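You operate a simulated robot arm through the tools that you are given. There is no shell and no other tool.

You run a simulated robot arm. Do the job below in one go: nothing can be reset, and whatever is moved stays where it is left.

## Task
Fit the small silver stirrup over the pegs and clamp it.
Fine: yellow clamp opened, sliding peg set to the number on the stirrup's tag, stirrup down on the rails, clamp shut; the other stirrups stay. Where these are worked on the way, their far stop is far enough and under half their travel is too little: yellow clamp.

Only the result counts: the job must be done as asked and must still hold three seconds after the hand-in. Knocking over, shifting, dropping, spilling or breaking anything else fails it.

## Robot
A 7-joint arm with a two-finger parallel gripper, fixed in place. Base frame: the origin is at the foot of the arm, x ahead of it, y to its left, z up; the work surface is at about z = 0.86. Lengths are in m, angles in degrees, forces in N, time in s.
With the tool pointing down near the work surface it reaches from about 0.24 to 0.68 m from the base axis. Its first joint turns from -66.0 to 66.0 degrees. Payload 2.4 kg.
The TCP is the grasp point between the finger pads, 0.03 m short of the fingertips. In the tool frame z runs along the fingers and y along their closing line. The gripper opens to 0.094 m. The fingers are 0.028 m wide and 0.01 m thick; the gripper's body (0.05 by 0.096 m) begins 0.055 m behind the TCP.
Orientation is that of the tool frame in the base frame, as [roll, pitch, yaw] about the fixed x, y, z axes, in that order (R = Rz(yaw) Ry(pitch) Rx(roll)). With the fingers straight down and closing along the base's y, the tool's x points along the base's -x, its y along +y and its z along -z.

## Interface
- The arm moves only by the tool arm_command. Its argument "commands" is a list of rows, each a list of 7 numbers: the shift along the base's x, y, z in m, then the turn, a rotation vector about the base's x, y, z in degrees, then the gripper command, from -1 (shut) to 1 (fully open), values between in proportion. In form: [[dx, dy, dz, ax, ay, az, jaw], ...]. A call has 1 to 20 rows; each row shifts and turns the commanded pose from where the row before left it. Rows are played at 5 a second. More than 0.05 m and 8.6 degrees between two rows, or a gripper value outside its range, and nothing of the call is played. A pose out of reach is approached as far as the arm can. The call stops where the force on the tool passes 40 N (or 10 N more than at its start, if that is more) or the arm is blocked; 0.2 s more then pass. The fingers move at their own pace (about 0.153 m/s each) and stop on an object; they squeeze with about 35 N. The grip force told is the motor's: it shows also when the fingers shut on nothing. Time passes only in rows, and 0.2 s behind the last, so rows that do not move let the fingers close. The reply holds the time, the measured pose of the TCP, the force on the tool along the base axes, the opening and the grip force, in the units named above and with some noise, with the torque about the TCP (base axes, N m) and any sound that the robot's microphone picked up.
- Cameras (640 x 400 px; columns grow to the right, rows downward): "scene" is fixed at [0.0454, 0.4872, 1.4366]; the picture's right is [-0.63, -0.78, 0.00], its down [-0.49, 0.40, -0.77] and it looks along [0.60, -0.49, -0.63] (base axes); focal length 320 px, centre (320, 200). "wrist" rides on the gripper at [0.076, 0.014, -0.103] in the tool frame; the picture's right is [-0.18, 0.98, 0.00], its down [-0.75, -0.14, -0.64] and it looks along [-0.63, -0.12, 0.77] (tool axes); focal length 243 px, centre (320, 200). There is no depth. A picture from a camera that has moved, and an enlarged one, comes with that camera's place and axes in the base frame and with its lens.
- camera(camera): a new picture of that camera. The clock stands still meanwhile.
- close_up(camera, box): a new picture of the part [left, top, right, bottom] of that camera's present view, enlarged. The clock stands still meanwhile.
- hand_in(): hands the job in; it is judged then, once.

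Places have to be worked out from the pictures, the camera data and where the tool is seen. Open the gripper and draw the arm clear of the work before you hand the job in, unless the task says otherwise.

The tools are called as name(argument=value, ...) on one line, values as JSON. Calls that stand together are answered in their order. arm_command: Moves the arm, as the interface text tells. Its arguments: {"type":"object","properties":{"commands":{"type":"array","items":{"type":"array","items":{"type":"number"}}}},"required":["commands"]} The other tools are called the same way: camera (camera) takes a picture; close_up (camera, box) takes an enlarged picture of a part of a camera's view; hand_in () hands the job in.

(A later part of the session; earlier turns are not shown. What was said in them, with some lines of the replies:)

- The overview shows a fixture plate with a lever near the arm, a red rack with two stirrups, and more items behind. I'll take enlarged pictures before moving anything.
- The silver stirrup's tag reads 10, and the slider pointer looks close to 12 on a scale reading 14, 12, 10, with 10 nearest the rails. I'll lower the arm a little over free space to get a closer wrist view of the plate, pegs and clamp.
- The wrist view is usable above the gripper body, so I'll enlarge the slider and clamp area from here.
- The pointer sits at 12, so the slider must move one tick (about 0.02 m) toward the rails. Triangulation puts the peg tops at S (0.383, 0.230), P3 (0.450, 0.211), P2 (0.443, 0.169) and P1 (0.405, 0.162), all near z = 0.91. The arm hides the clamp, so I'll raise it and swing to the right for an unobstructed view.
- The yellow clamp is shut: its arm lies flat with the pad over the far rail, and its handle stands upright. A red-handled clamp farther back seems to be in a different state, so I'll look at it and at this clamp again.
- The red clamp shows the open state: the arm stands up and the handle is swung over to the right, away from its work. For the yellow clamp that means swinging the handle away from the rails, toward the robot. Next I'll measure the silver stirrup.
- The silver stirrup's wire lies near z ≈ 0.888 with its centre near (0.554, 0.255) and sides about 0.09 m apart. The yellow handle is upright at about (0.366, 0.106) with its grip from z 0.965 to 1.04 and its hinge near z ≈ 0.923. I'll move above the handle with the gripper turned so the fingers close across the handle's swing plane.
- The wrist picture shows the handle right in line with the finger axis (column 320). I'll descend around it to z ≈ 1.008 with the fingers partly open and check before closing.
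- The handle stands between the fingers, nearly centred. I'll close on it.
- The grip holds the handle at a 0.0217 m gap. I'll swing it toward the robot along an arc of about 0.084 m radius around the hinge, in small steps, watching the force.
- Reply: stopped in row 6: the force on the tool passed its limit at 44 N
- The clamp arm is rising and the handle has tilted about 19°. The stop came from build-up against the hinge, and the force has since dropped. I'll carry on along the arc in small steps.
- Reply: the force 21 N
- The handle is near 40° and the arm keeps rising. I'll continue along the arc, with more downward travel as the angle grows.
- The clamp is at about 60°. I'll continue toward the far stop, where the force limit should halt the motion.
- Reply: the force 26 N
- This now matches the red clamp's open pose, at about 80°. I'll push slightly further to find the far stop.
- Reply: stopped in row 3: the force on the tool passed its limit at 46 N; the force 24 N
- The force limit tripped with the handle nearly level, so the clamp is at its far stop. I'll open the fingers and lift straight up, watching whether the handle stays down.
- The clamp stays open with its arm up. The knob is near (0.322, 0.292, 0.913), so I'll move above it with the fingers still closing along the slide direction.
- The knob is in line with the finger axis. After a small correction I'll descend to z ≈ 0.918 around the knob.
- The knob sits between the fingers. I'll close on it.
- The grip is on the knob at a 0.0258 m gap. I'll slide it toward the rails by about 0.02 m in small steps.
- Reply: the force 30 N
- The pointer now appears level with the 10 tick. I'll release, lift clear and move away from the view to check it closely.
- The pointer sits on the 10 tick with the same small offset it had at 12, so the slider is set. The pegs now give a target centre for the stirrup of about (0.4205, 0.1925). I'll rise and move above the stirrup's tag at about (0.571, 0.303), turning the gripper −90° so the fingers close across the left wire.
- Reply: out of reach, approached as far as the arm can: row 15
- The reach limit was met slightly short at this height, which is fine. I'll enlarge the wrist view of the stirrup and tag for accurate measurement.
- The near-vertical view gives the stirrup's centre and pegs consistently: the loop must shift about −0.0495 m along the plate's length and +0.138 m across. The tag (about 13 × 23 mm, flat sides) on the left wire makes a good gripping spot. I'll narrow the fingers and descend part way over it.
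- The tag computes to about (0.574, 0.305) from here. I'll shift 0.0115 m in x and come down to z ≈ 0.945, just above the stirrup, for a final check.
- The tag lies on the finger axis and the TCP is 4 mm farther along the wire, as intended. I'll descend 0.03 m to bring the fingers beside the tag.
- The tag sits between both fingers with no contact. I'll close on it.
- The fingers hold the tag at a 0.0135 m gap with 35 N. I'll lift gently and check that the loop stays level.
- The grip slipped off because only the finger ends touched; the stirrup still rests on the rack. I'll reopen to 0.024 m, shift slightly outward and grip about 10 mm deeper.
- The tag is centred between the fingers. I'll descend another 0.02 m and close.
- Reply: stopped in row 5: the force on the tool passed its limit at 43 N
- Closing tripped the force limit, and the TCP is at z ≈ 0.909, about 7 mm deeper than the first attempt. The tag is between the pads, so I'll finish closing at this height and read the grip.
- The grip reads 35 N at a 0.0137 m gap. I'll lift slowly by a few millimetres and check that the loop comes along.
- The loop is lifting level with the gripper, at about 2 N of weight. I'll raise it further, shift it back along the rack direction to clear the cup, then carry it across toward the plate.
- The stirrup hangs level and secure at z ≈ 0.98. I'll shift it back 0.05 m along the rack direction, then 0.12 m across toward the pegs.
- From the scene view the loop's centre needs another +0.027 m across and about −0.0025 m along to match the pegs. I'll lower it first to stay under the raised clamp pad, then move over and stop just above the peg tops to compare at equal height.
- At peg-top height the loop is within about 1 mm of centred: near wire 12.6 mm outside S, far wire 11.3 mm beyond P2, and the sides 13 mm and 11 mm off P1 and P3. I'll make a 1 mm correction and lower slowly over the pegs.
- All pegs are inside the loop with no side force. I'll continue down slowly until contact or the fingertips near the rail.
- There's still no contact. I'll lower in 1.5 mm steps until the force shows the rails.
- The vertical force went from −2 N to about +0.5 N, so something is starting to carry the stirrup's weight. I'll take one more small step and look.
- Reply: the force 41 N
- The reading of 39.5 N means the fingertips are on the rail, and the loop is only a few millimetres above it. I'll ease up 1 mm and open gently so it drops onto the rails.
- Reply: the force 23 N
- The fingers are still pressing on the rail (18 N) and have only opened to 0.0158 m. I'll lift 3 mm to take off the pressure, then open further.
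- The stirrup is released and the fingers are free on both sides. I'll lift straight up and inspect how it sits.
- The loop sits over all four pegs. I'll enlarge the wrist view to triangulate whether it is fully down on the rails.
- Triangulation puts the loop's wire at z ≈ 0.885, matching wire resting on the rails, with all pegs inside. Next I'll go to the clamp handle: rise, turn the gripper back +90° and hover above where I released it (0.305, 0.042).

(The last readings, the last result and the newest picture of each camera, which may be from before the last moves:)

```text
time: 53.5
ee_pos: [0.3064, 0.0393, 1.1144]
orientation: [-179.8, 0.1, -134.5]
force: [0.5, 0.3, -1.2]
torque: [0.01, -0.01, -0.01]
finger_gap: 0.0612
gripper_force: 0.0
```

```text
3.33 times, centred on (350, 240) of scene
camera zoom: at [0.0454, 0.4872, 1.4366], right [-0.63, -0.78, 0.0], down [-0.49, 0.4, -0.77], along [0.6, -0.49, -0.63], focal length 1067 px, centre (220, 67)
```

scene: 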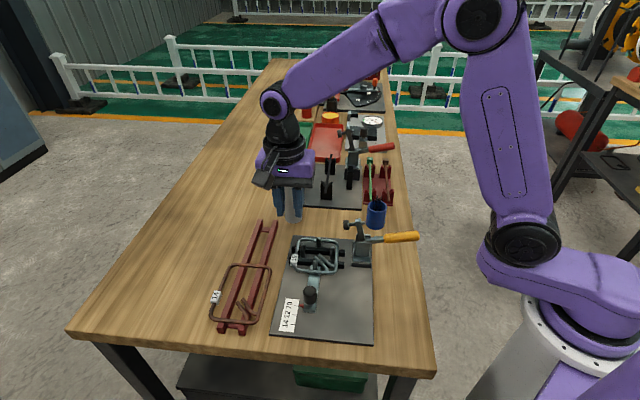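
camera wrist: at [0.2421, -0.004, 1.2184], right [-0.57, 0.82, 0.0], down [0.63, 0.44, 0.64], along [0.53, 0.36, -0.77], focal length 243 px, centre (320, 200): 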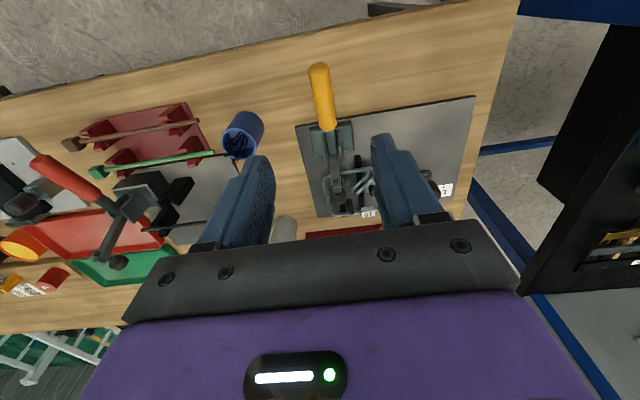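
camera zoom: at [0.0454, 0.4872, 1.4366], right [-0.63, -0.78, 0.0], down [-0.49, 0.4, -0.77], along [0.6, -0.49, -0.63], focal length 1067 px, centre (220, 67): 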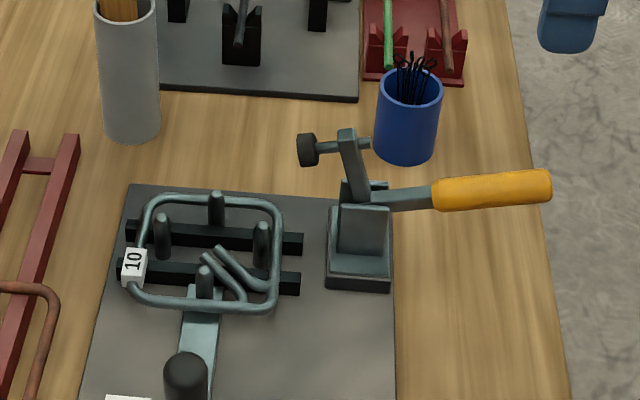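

The handle lies along the finger axis at the planned grip spot. I'll descend to z ≈ 0.927 with the fingers on both sides of it.

arm_command(commands=[[0, 0, -0.04, 0, 0, 0, 0.3], [0, 0, -0.04, 0, 0, 0, 0.3], [0, 0, -0.04, 0, 0, 0, 0.3], [0, 0, -0.03, 0, 0, 0, 0.3], [0, 0, -0.02, 0, 0, 0, 0.3], [0, 0, -0.0165, 0, 0, 0, 0.3], [0, 0, 0, 0, 0, 0, 0.3]])

camera(camera="wrist")

close_up(camera="scene", box=[310, 180, 430, 280])

```text
time: 55.1
ee_pos: [0.306, 0.039, 0.9278]
orientation: [-179.7, 0.0, -134.6]
force: [-1.1, -0.5, 0.0]
torque: [-0.01, 0.01, -0.01]
finger_gap: 0.061
gripper_force: 0.2
```

```text
taken
camera wrist: at [0.2423, -0.0057, 1.0311], right [-0.57, 0.82, 0.0], down [0.63, 0.44, 0.64], along [0.53, 0.36, -0.77], focal length 243 px, centre (320, 200)
```

wrist: 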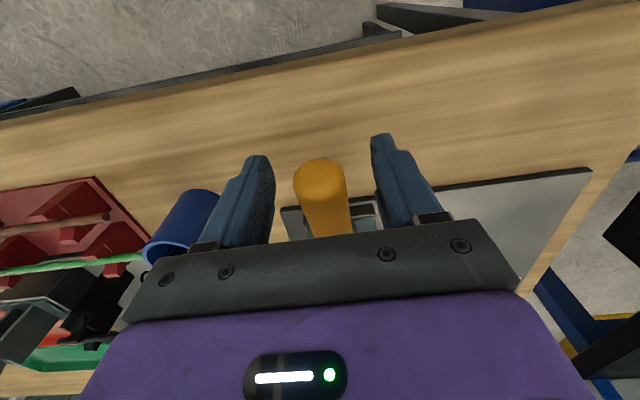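

```text
4.00 times, centred on (370, 230) of scene
camera zoom: at [0.0454, 0.4872, 1.4366], right [-0.63, -0.78, 0.0], down [-0.49, 0.4, -0.77], along [0.6, -0.49, -0.63], focal length 1281 px, centre (120, 80)
```

zoom: 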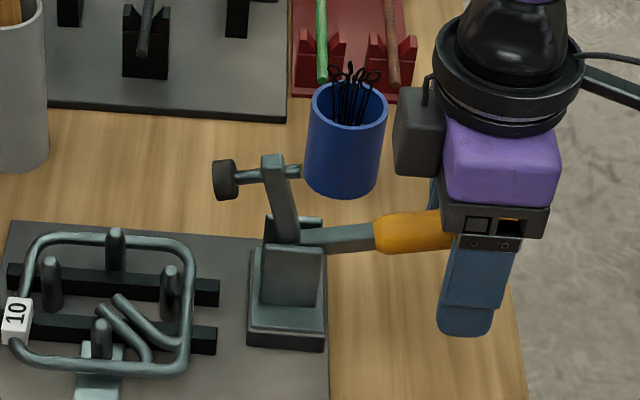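

The handle is between the fingers. I'll close on it.

arm_command(commands=[[0, 0, 0, 0, 0, 0, -0.3], [0, 0, 0, 0, 0, 0, -1], [0, 0, 0, 0, 0, 0, -1], [0, 0, 0, 0, 0, 0, -1]])

```text
time: 55.9
ee_pos: [0.3035, 0.0405, 0.9282]
orientation: [-179.8, -0.2, -134.5]
force: [-8.3, 9.8, 4.0]
torque: [0.11, -0.54, -0.38]
finger_gap: 0.0262
gripper_force: 45.4
stopped in row 3: the force on the tool passed its limit at 42 N (the readings are from after the stop); the commanded pose is now the measured one
```

The handle is gripped at r ≈ 0.09 m from the hinge. I'll swing it back up along the arc in small steps.

arm_command(commands=[[0.0005, 0.0005, 0.0073, 0, 0, 0, -1], [0.001, 0.001, 0.0077, 0, 0, 0, -1], [0.0015, 0.0015, 0.0076, 0, 0, 0, -1], [0.002, 0.002, 0.0074, 0, 0, 0, -1]])

close_up(camera="scene", box=[310, 170, 430, 280])

```text
time: 56.9
ee_pos: [0.3093, 0.0466, 0.9565]
orientation: [-179.9, -0.3, -134.3]
force: [-2.9, 14.2, -18.8]
torque: [-1.13, 0.53, -0.62]
finger_gap: 0.0261
gripper_force: 45.0
```

```text
3.64 times, centred on (370, 225) of scene
camera zoom: at [0.0455, 0.4877, 1.4364], right [-0.63, -0.78, 0.0], down [-0.49, 0.4, -0.77], along [0.6, -0.49, -0.63], focal length 1164 px, centre (138, 109)
```

zoom: 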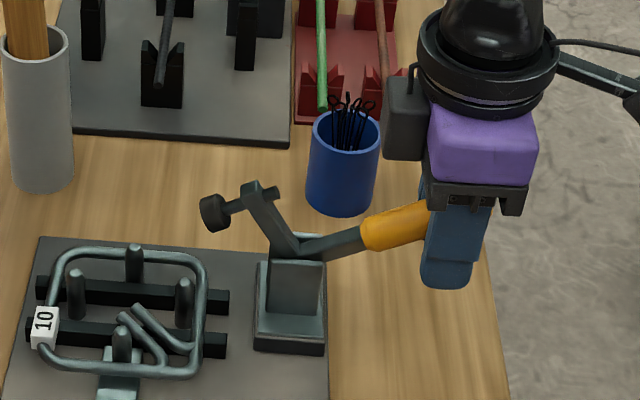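

The clamp arm is coming down as the handle rises, now at about 67°. I'll continue.

arm_command(commands=[[0.0024, 0.0024, 0.007, 0, 0, 0, -1], [0.0028, 0.0028, 0.0067, 0, 0, 0, -1], [0.0032, 0.0032, 0.0063, 0, 0, 0, -1], [0.0036, 0.0036, 0.0059, 0, 0, 0, -1]])

close_up(camera="scene", box=[290, 170, 410, 280])

```text
time: 57.9
ee_pos: [0.3207, 0.057, 0.984]
orientation: [-180.0, -0.4, -134.3]
force: [-12.3, 4.8, -17.5]
torque: [-1.0, 0.97, 0.19]
finger_gap: 0.026
gripper_force: 45.3
```

```text
3.64 times, centred on (350, 225) of scene
camera zoom: at [0.0453, 0.4874, 1.4365], right [-0.63, -0.78, 0.0], down [-0.49, 0.4, -0.77], along [0.6, -0.49, -0.63], focal length 1164 px, centre (211, 109)
```

zoom: 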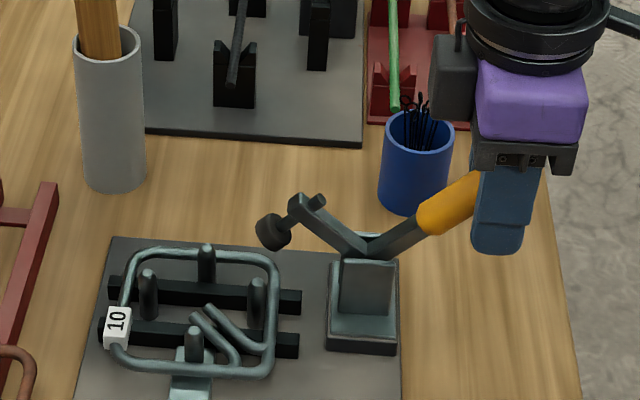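

The clamp is at about 47° and following smoothly. I'll continue to about 27°.

arm_command(commands=[[0.004, 0.004, 0.0055, 0, 0, 0, -1], [0.0043, 0.0043, 0.005, 0, 0, 0, -1], [0.0046, 0.0046, 0.0044, 0, 0, 0, -1], [0.0048, 0.0048, 0.0039, 0, 0, 0, -1]])

close_up(camera="scene", box=[290, 170, 410, 280])

```text
time: 58.9
ee_pos: [0.3377, 0.0747, 1.0043]
orientation: [-179.8, -0.3, -134.4]
force: [-25.8, 7.6, 4.7]
torque: [-0.71, 0.27, -0.11]
finger_gap: 0.0235
gripper_force: 45.0
```

```text
3.64 times, centred on (350, 225) of scene
camera zoom: at [0.0446, 0.4875, 1.4365], right [-0.63, -0.78, 0.0], down [-0.49, 0.4, -0.77], along [0.6, -0.49, -0.63], focal length 1164 px, centre (211, 109)
```

zoom: 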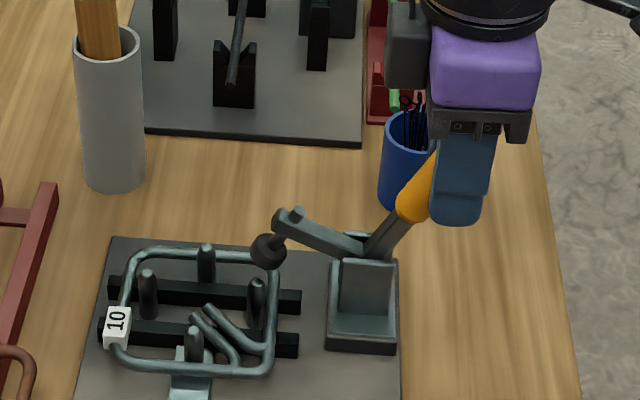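

At about 27° the pad is coming over the right wire near the far rail. I'll continue in small steps, watching for the pad's contact.

arm_command(commands=[[0.005, 0.005, 0.003, 0, 0, 0, -1], [0.0052, 0.0052, 0.0024, 0, 0, 0, -1], [0.0052, 0.0052, 0.0018, 0, 0, 0, -1]])

close_up(camera="scene", box=[290, 170, 410, 280])

```text
time: 59.6
ee_pos: [0.3522, 0.0899, 1.0102]
orientation: [180.0, -0.8, -134.4]
force: [-19.4, -0.9, -6.9]
torque: [-1.3, 0.8, -0.14]
finger_gap: 0.022
gripper_force: 45.3
```

```text
3.64 times, centred on (350, 225) of scene
camera zoom: at [0.045, 0.4873, 1.4366], right [-0.63, -0.78, 0.0], down [-0.49, 0.4, -0.77], along [0.6, -0.49, -0.63], focal length 1164 px, centre (211, 109)
```

zoom: 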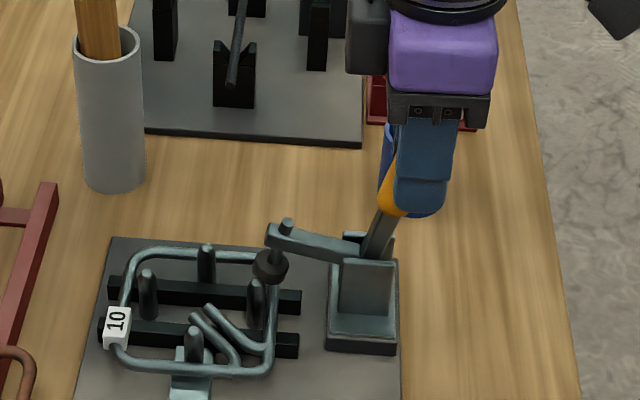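

The handle is near 13°, with the pad just above the wire. I'll take two more steps.

arm_command(commands=[[0.004, 0.004, 0.001, 0, 0, 0, -1], [0.004, 0.004, 0.0006, 0, 0, 0, -1], [0.004, 0.004, 0.0003, 0, 0, 0, -1]])

close_up(camera="scene", box=[290, 180, 400, 280])

```text
time: 60.5
ee_pos: [0.3647, 0.1023, 1.0122]
orientation: [180.0, -0.6, -134.4]
force: [-21.1, 1.3, 7.7]
torque: [-1.01, 1.05, 0.03]
finger_gap: 0.0219
gripper_force: 45.1
```

```text
4.00 times, centred on (345, 230) of scene
camera zoom: at [0.0448, 0.4873, 1.4366], right [-0.63, -0.78, 0.0], down [-0.49, 0.4, -0.77], along [0.6, -0.49, -0.63], focal length 1281 px, centre (220, 80)
```

zoom: 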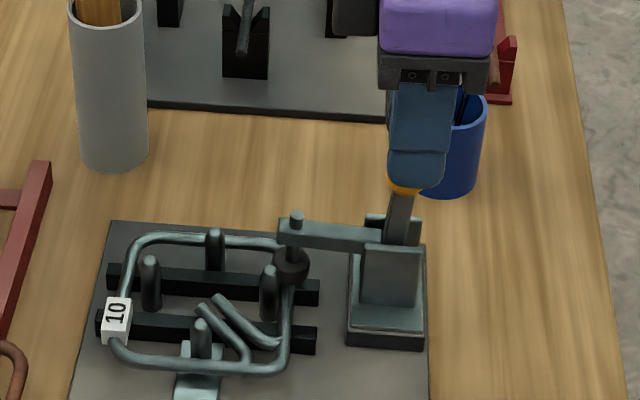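

The handle is within about 2° of upright. I'll push lightly further until the stop is felt.

arm_command(commands=[[0.002, 0.002, 0, 0, 0, 0, -1], [0.002, 0.002, 0, 0, 0, 0, -1], [0.002, 0.002, 0, 0, 0, 0, -1], [0.002, 0.002, 0, 0, 0, 0, -1]])

close_up(camera="scene", box=[290, 180, 400, 280])

```text
time: 61.1
ee_pos: [0.3672, 0.1053, 1.0132]
orientation: [179.9, -0.9, -134.4]
force: [-9.0, -2.3, 13.4]
torque: [0.36, -0.64, 0.11]
finger_gap: 0.0217
gripper_force: 45.1
stopped in row 3: the force on the tool passed its limit at 44 N (the readings are from after the stop); the commanded pose is now the measured one
```

```text
4.00 times, centred on (345, 230) of scene
camera zoom: at [0.045, 0.4871, 1.4367], right [-0.63, -0.78, 0.0], down [-0.49, 0.4, -0.77], along [0.6, -0.49, -0.63], focal length 1281 px, centre (220, 80)
```

zoom: 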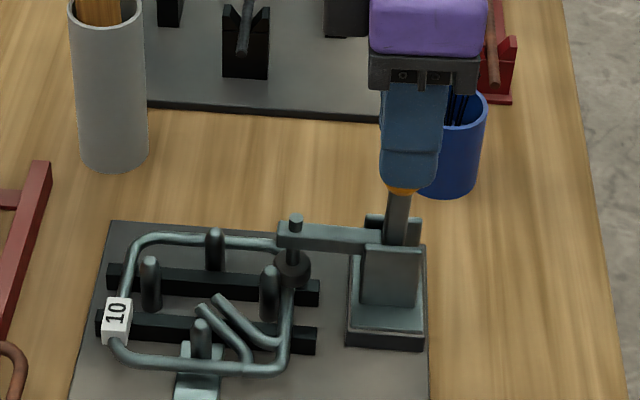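

The force limit tripped at the same place the handle stood originally, so the clamp is shut on the stirrup. I'll open the fingers and lift straight off.

arm_command(commands=[[0, 0, 0, 0, 0, 0, 0.4], [0, 0, 0, 0, 0, 0, 0.4], [0, 0, 0.02, 0, 0, 0, 0.4], [0, 0, 0.04, 0, 0, 0, 0.4], [0, 0, 0.04, 0, 0, 0, 0.4], [0, 0, 0.04, 0, 0, 0, 0.4], [0, 0, 0.03, 0, 0, 0, 0.4]])

close_up(camera="scene", box=[290, 180, 400, 280])

camera(camera="wrist")

```text
time: 62.7
ee_pos: [0.3705, 0.1067, 1.1819]
orientation: [179.9, -0.8, -134.4]
force: [0.4, 0.2, -0.4]
torque: [-0.01, 0.03, -0.01]
finger_gap: 0.0659
gripper_force: 0.1
```

```text
4.00 times, centred on (345, 230) of scene
camera zoom: at [0.0454, 0.4872, 1.4366], right [-0.63, -0.78, 0.0], down [-0.49, 0.4, -0.77], along [0.6, -0.49, -0.63], focal length 1281 px, centre (220, 80)
```

zoom: 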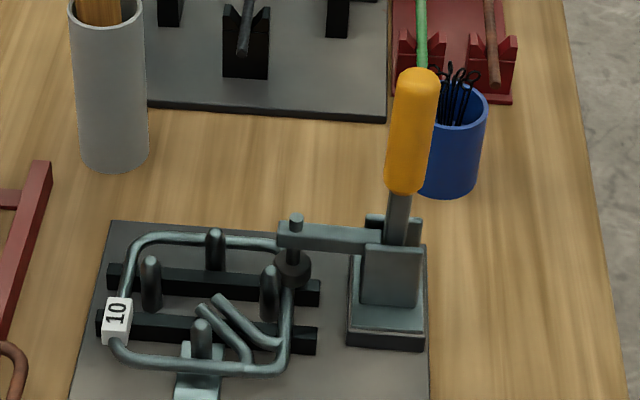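

```text
taken
camera wrist: at [0.3083, 0.0618, 1.2865], right [-0.57, 0.82, 0.0], down [0.64, 0.45, 0.63], along [0.52, 0.36, -0.78], focal length 243 px, centre (320, 200)
```

wrist: 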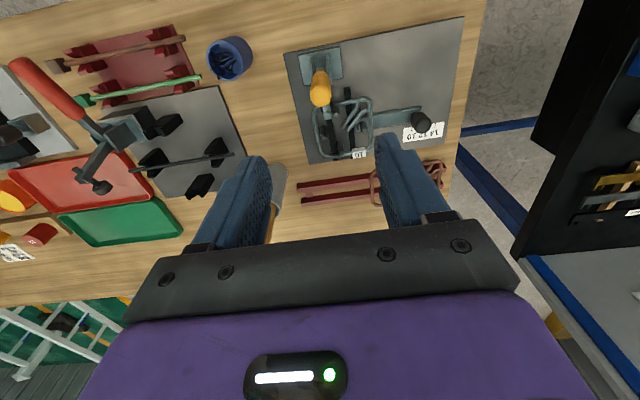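

The clamp is shut with its pad on the stirrup's right wire and the handle upright. I'll move the arm clear to the side and do a full check.

arm_command(commands=[[0, -0.03, 0.02, 0, 0, 0, 0.4], [-0.01, -0.04, 0.02, 0, 0, 0, 0.6], [-0.01, -0.04, 0, 0, 0, 0, 0.8], [-0.02, -0.04, 0, 0, 0, 0, 1], [-0.02, -0.04, 0, 0, 0, 0, 1], [-0.02, -0.03, 0, 0, 0, 0, 1], [0, 0, 0, 0, 0, 0, 1]])

camera(camera="scene")

close_up(camera="scene", box=[290, 225, 360, 285])

close_up(camera="scene", box=[274, 250, 344, 330])

close_up(camera="scene", box=[200, 210, 300, 340])

close_up(camera="scene", box=[310, 180, 400, 280])

```text
time: 64.3
ee_pos: [0.2878, -0.1166, 1.2225]
orientation: [-179.9, -0.9, -134.4]
force: [0.3, 0.2, 0.7]
torque: [-0.01, -0.02, -0.03]
finger_gap: 0.0942
gripper_force: 0.1
```

```text
taken
```

scene: 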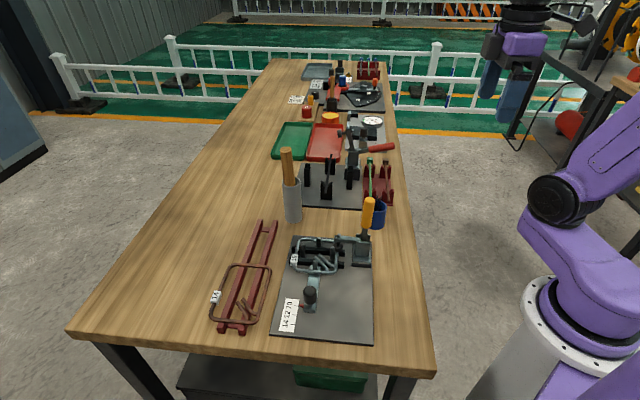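

```text
6.67 times, centred on (325, 255) of scene
camera zoom: at [0.0454, 0.4872, 1.4366], right [-0.63, -0.78, 0.0], down [-0.49, 0.4, -0.77], along [0.6, -0.49, -0.63], focal length 2134 px, centre (287, -167)
```

zoom: 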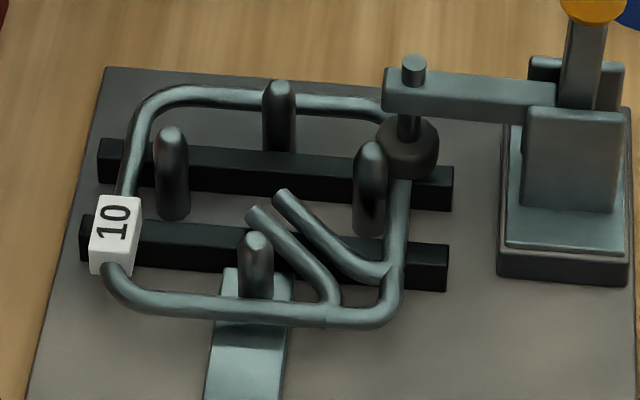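

```text
5.00 times, centred on (309, 290) of scene
camera zoom: at [0.0454, 0.4872, 1.4366], right [-0.63, -0.78, 0.0], down [-0.49, 0.4, -0.77], along [0.6, -0.49, -0.63], focal length 1601 px, centre (375, -250)
```

zoom: 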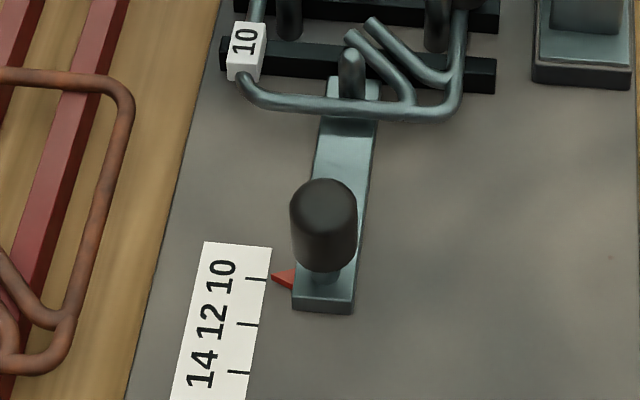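

```text
3.08 times, centred on (250, 275) of scene
camera zoom: at [0.0454, 0.4872, 1.4366], right [-0.63, -0.78, 0.0], down [-0.49, 0.4, -0.77], along [0.6, -0.49, -0.63], focal length 985 px, centre (535, -31)
```

zoom: 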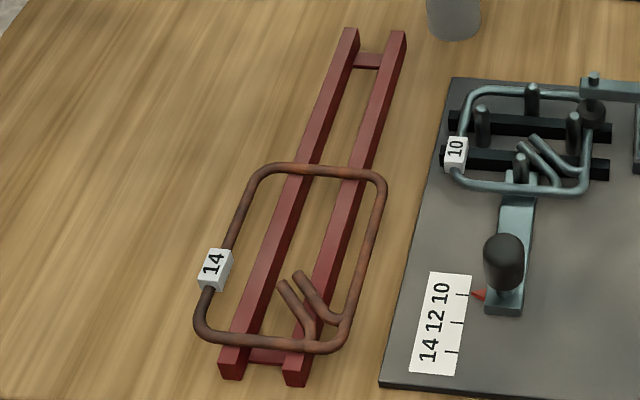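

```text
4.00 times, centred on (355, 230) of scene
camera zoom: at [0.0454, 0.4872, 1.4366], right [-0.63, -0.78, 0.0], down [-0.49, 0.4, -0.77], along [0.6, -0.49, -0.63], focal length 1281 px, centre (180, 80)
```

zoom: 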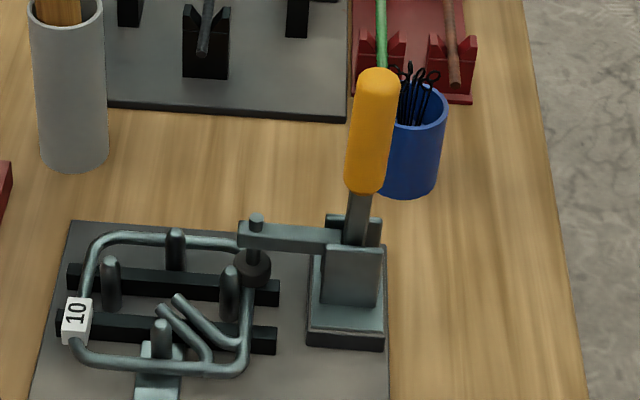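

The pointer is on 10, the loop's wires are unchanged by clamping, the handle is back upright and the rusty stirrup is untouched. I'll take one more look from the wrist side to confirm the stirrup lies flat on both rails.

camera(camera="wrist")

close_up(camera="scene", box=[288, 236, 318, 274])

close_up(camera="scene", box=[318, 232, 352, 276])

```text
taken
camera wrist: at [0.2245, -0.16, 1.3263], right [-0.57, 0.82, 0.0], down [0.63, 0.45, 0.63], along [0.52, 0.36, -0.78], focal length 243 px, centre (320, 200)
```

wrist: 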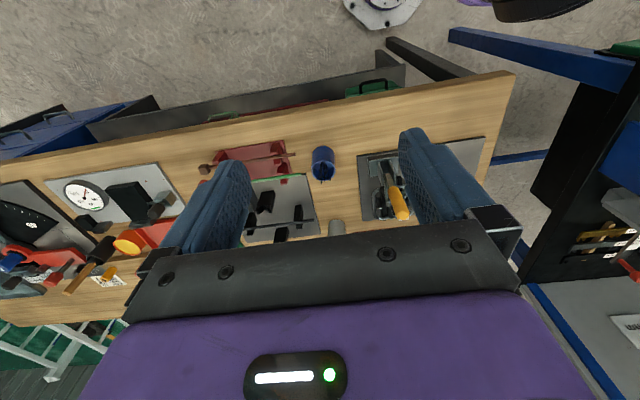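

```text
10.53 times, centred on (303, 255) of scene
camera zoom: at [0.0454, 0.4872, 1.4366], right [-0.63, -0.78, 0.0], down [-0.49, 0.4, -0.77], along [0.6, -0.49, -0.63], focal length 3370 px, centre (499, -379)
```

zoom: 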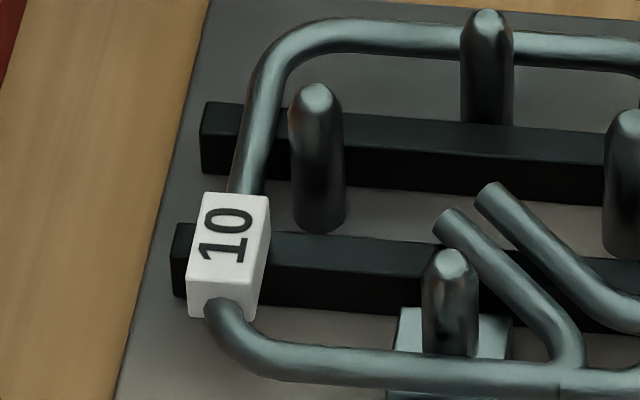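

```text
9.09 times, centred on (335, 254) of scene
camera zoom: at [0.0454, 0.4872, 1.4366], right [-0.63, -0.78, 0.0], down [-0.49, 0.4, -0.77], along [0.6, -0.49, -0.63], focal length 2911 px, centre (184, -291)
```

zoom: 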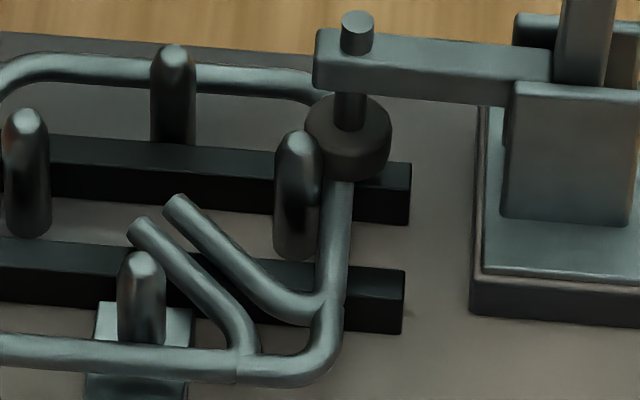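

Everything checks out: the stirrup lies flat on both rails with the pad on its right wire, the pointer is on 10, and nothing else has moved. The gripper is open and clear, so I'll hand the job in.

hand_in()

```text
The job is handed in.
```

The small silver stirrup (tag 10) is on the pegs and clamped, and the job is handed in. I haven't seen the judge's result.

- **Yellow clamp:** I opened it to its far stop, and after the stirrup was in place I swung it back until the stop was felt. Its pad rests on the stirrup's right wire.
- **Sliding peg:** The pointer moved from 12 to the 10 tick and stayed there through the final check.
- **Stirrup:** All four pegs are inside the loop. In the last pictures it looks flat on both rails, and clamping did not shift it.
- **Everything else:** The rusty stirrup marked 14 and the other items appear where they were.

My first grip on the stirrup's tag slipped. The stirrup moved about 3 mm on the rack without falling, and the second, deeper grip held. The gripper is open and clear of the work.
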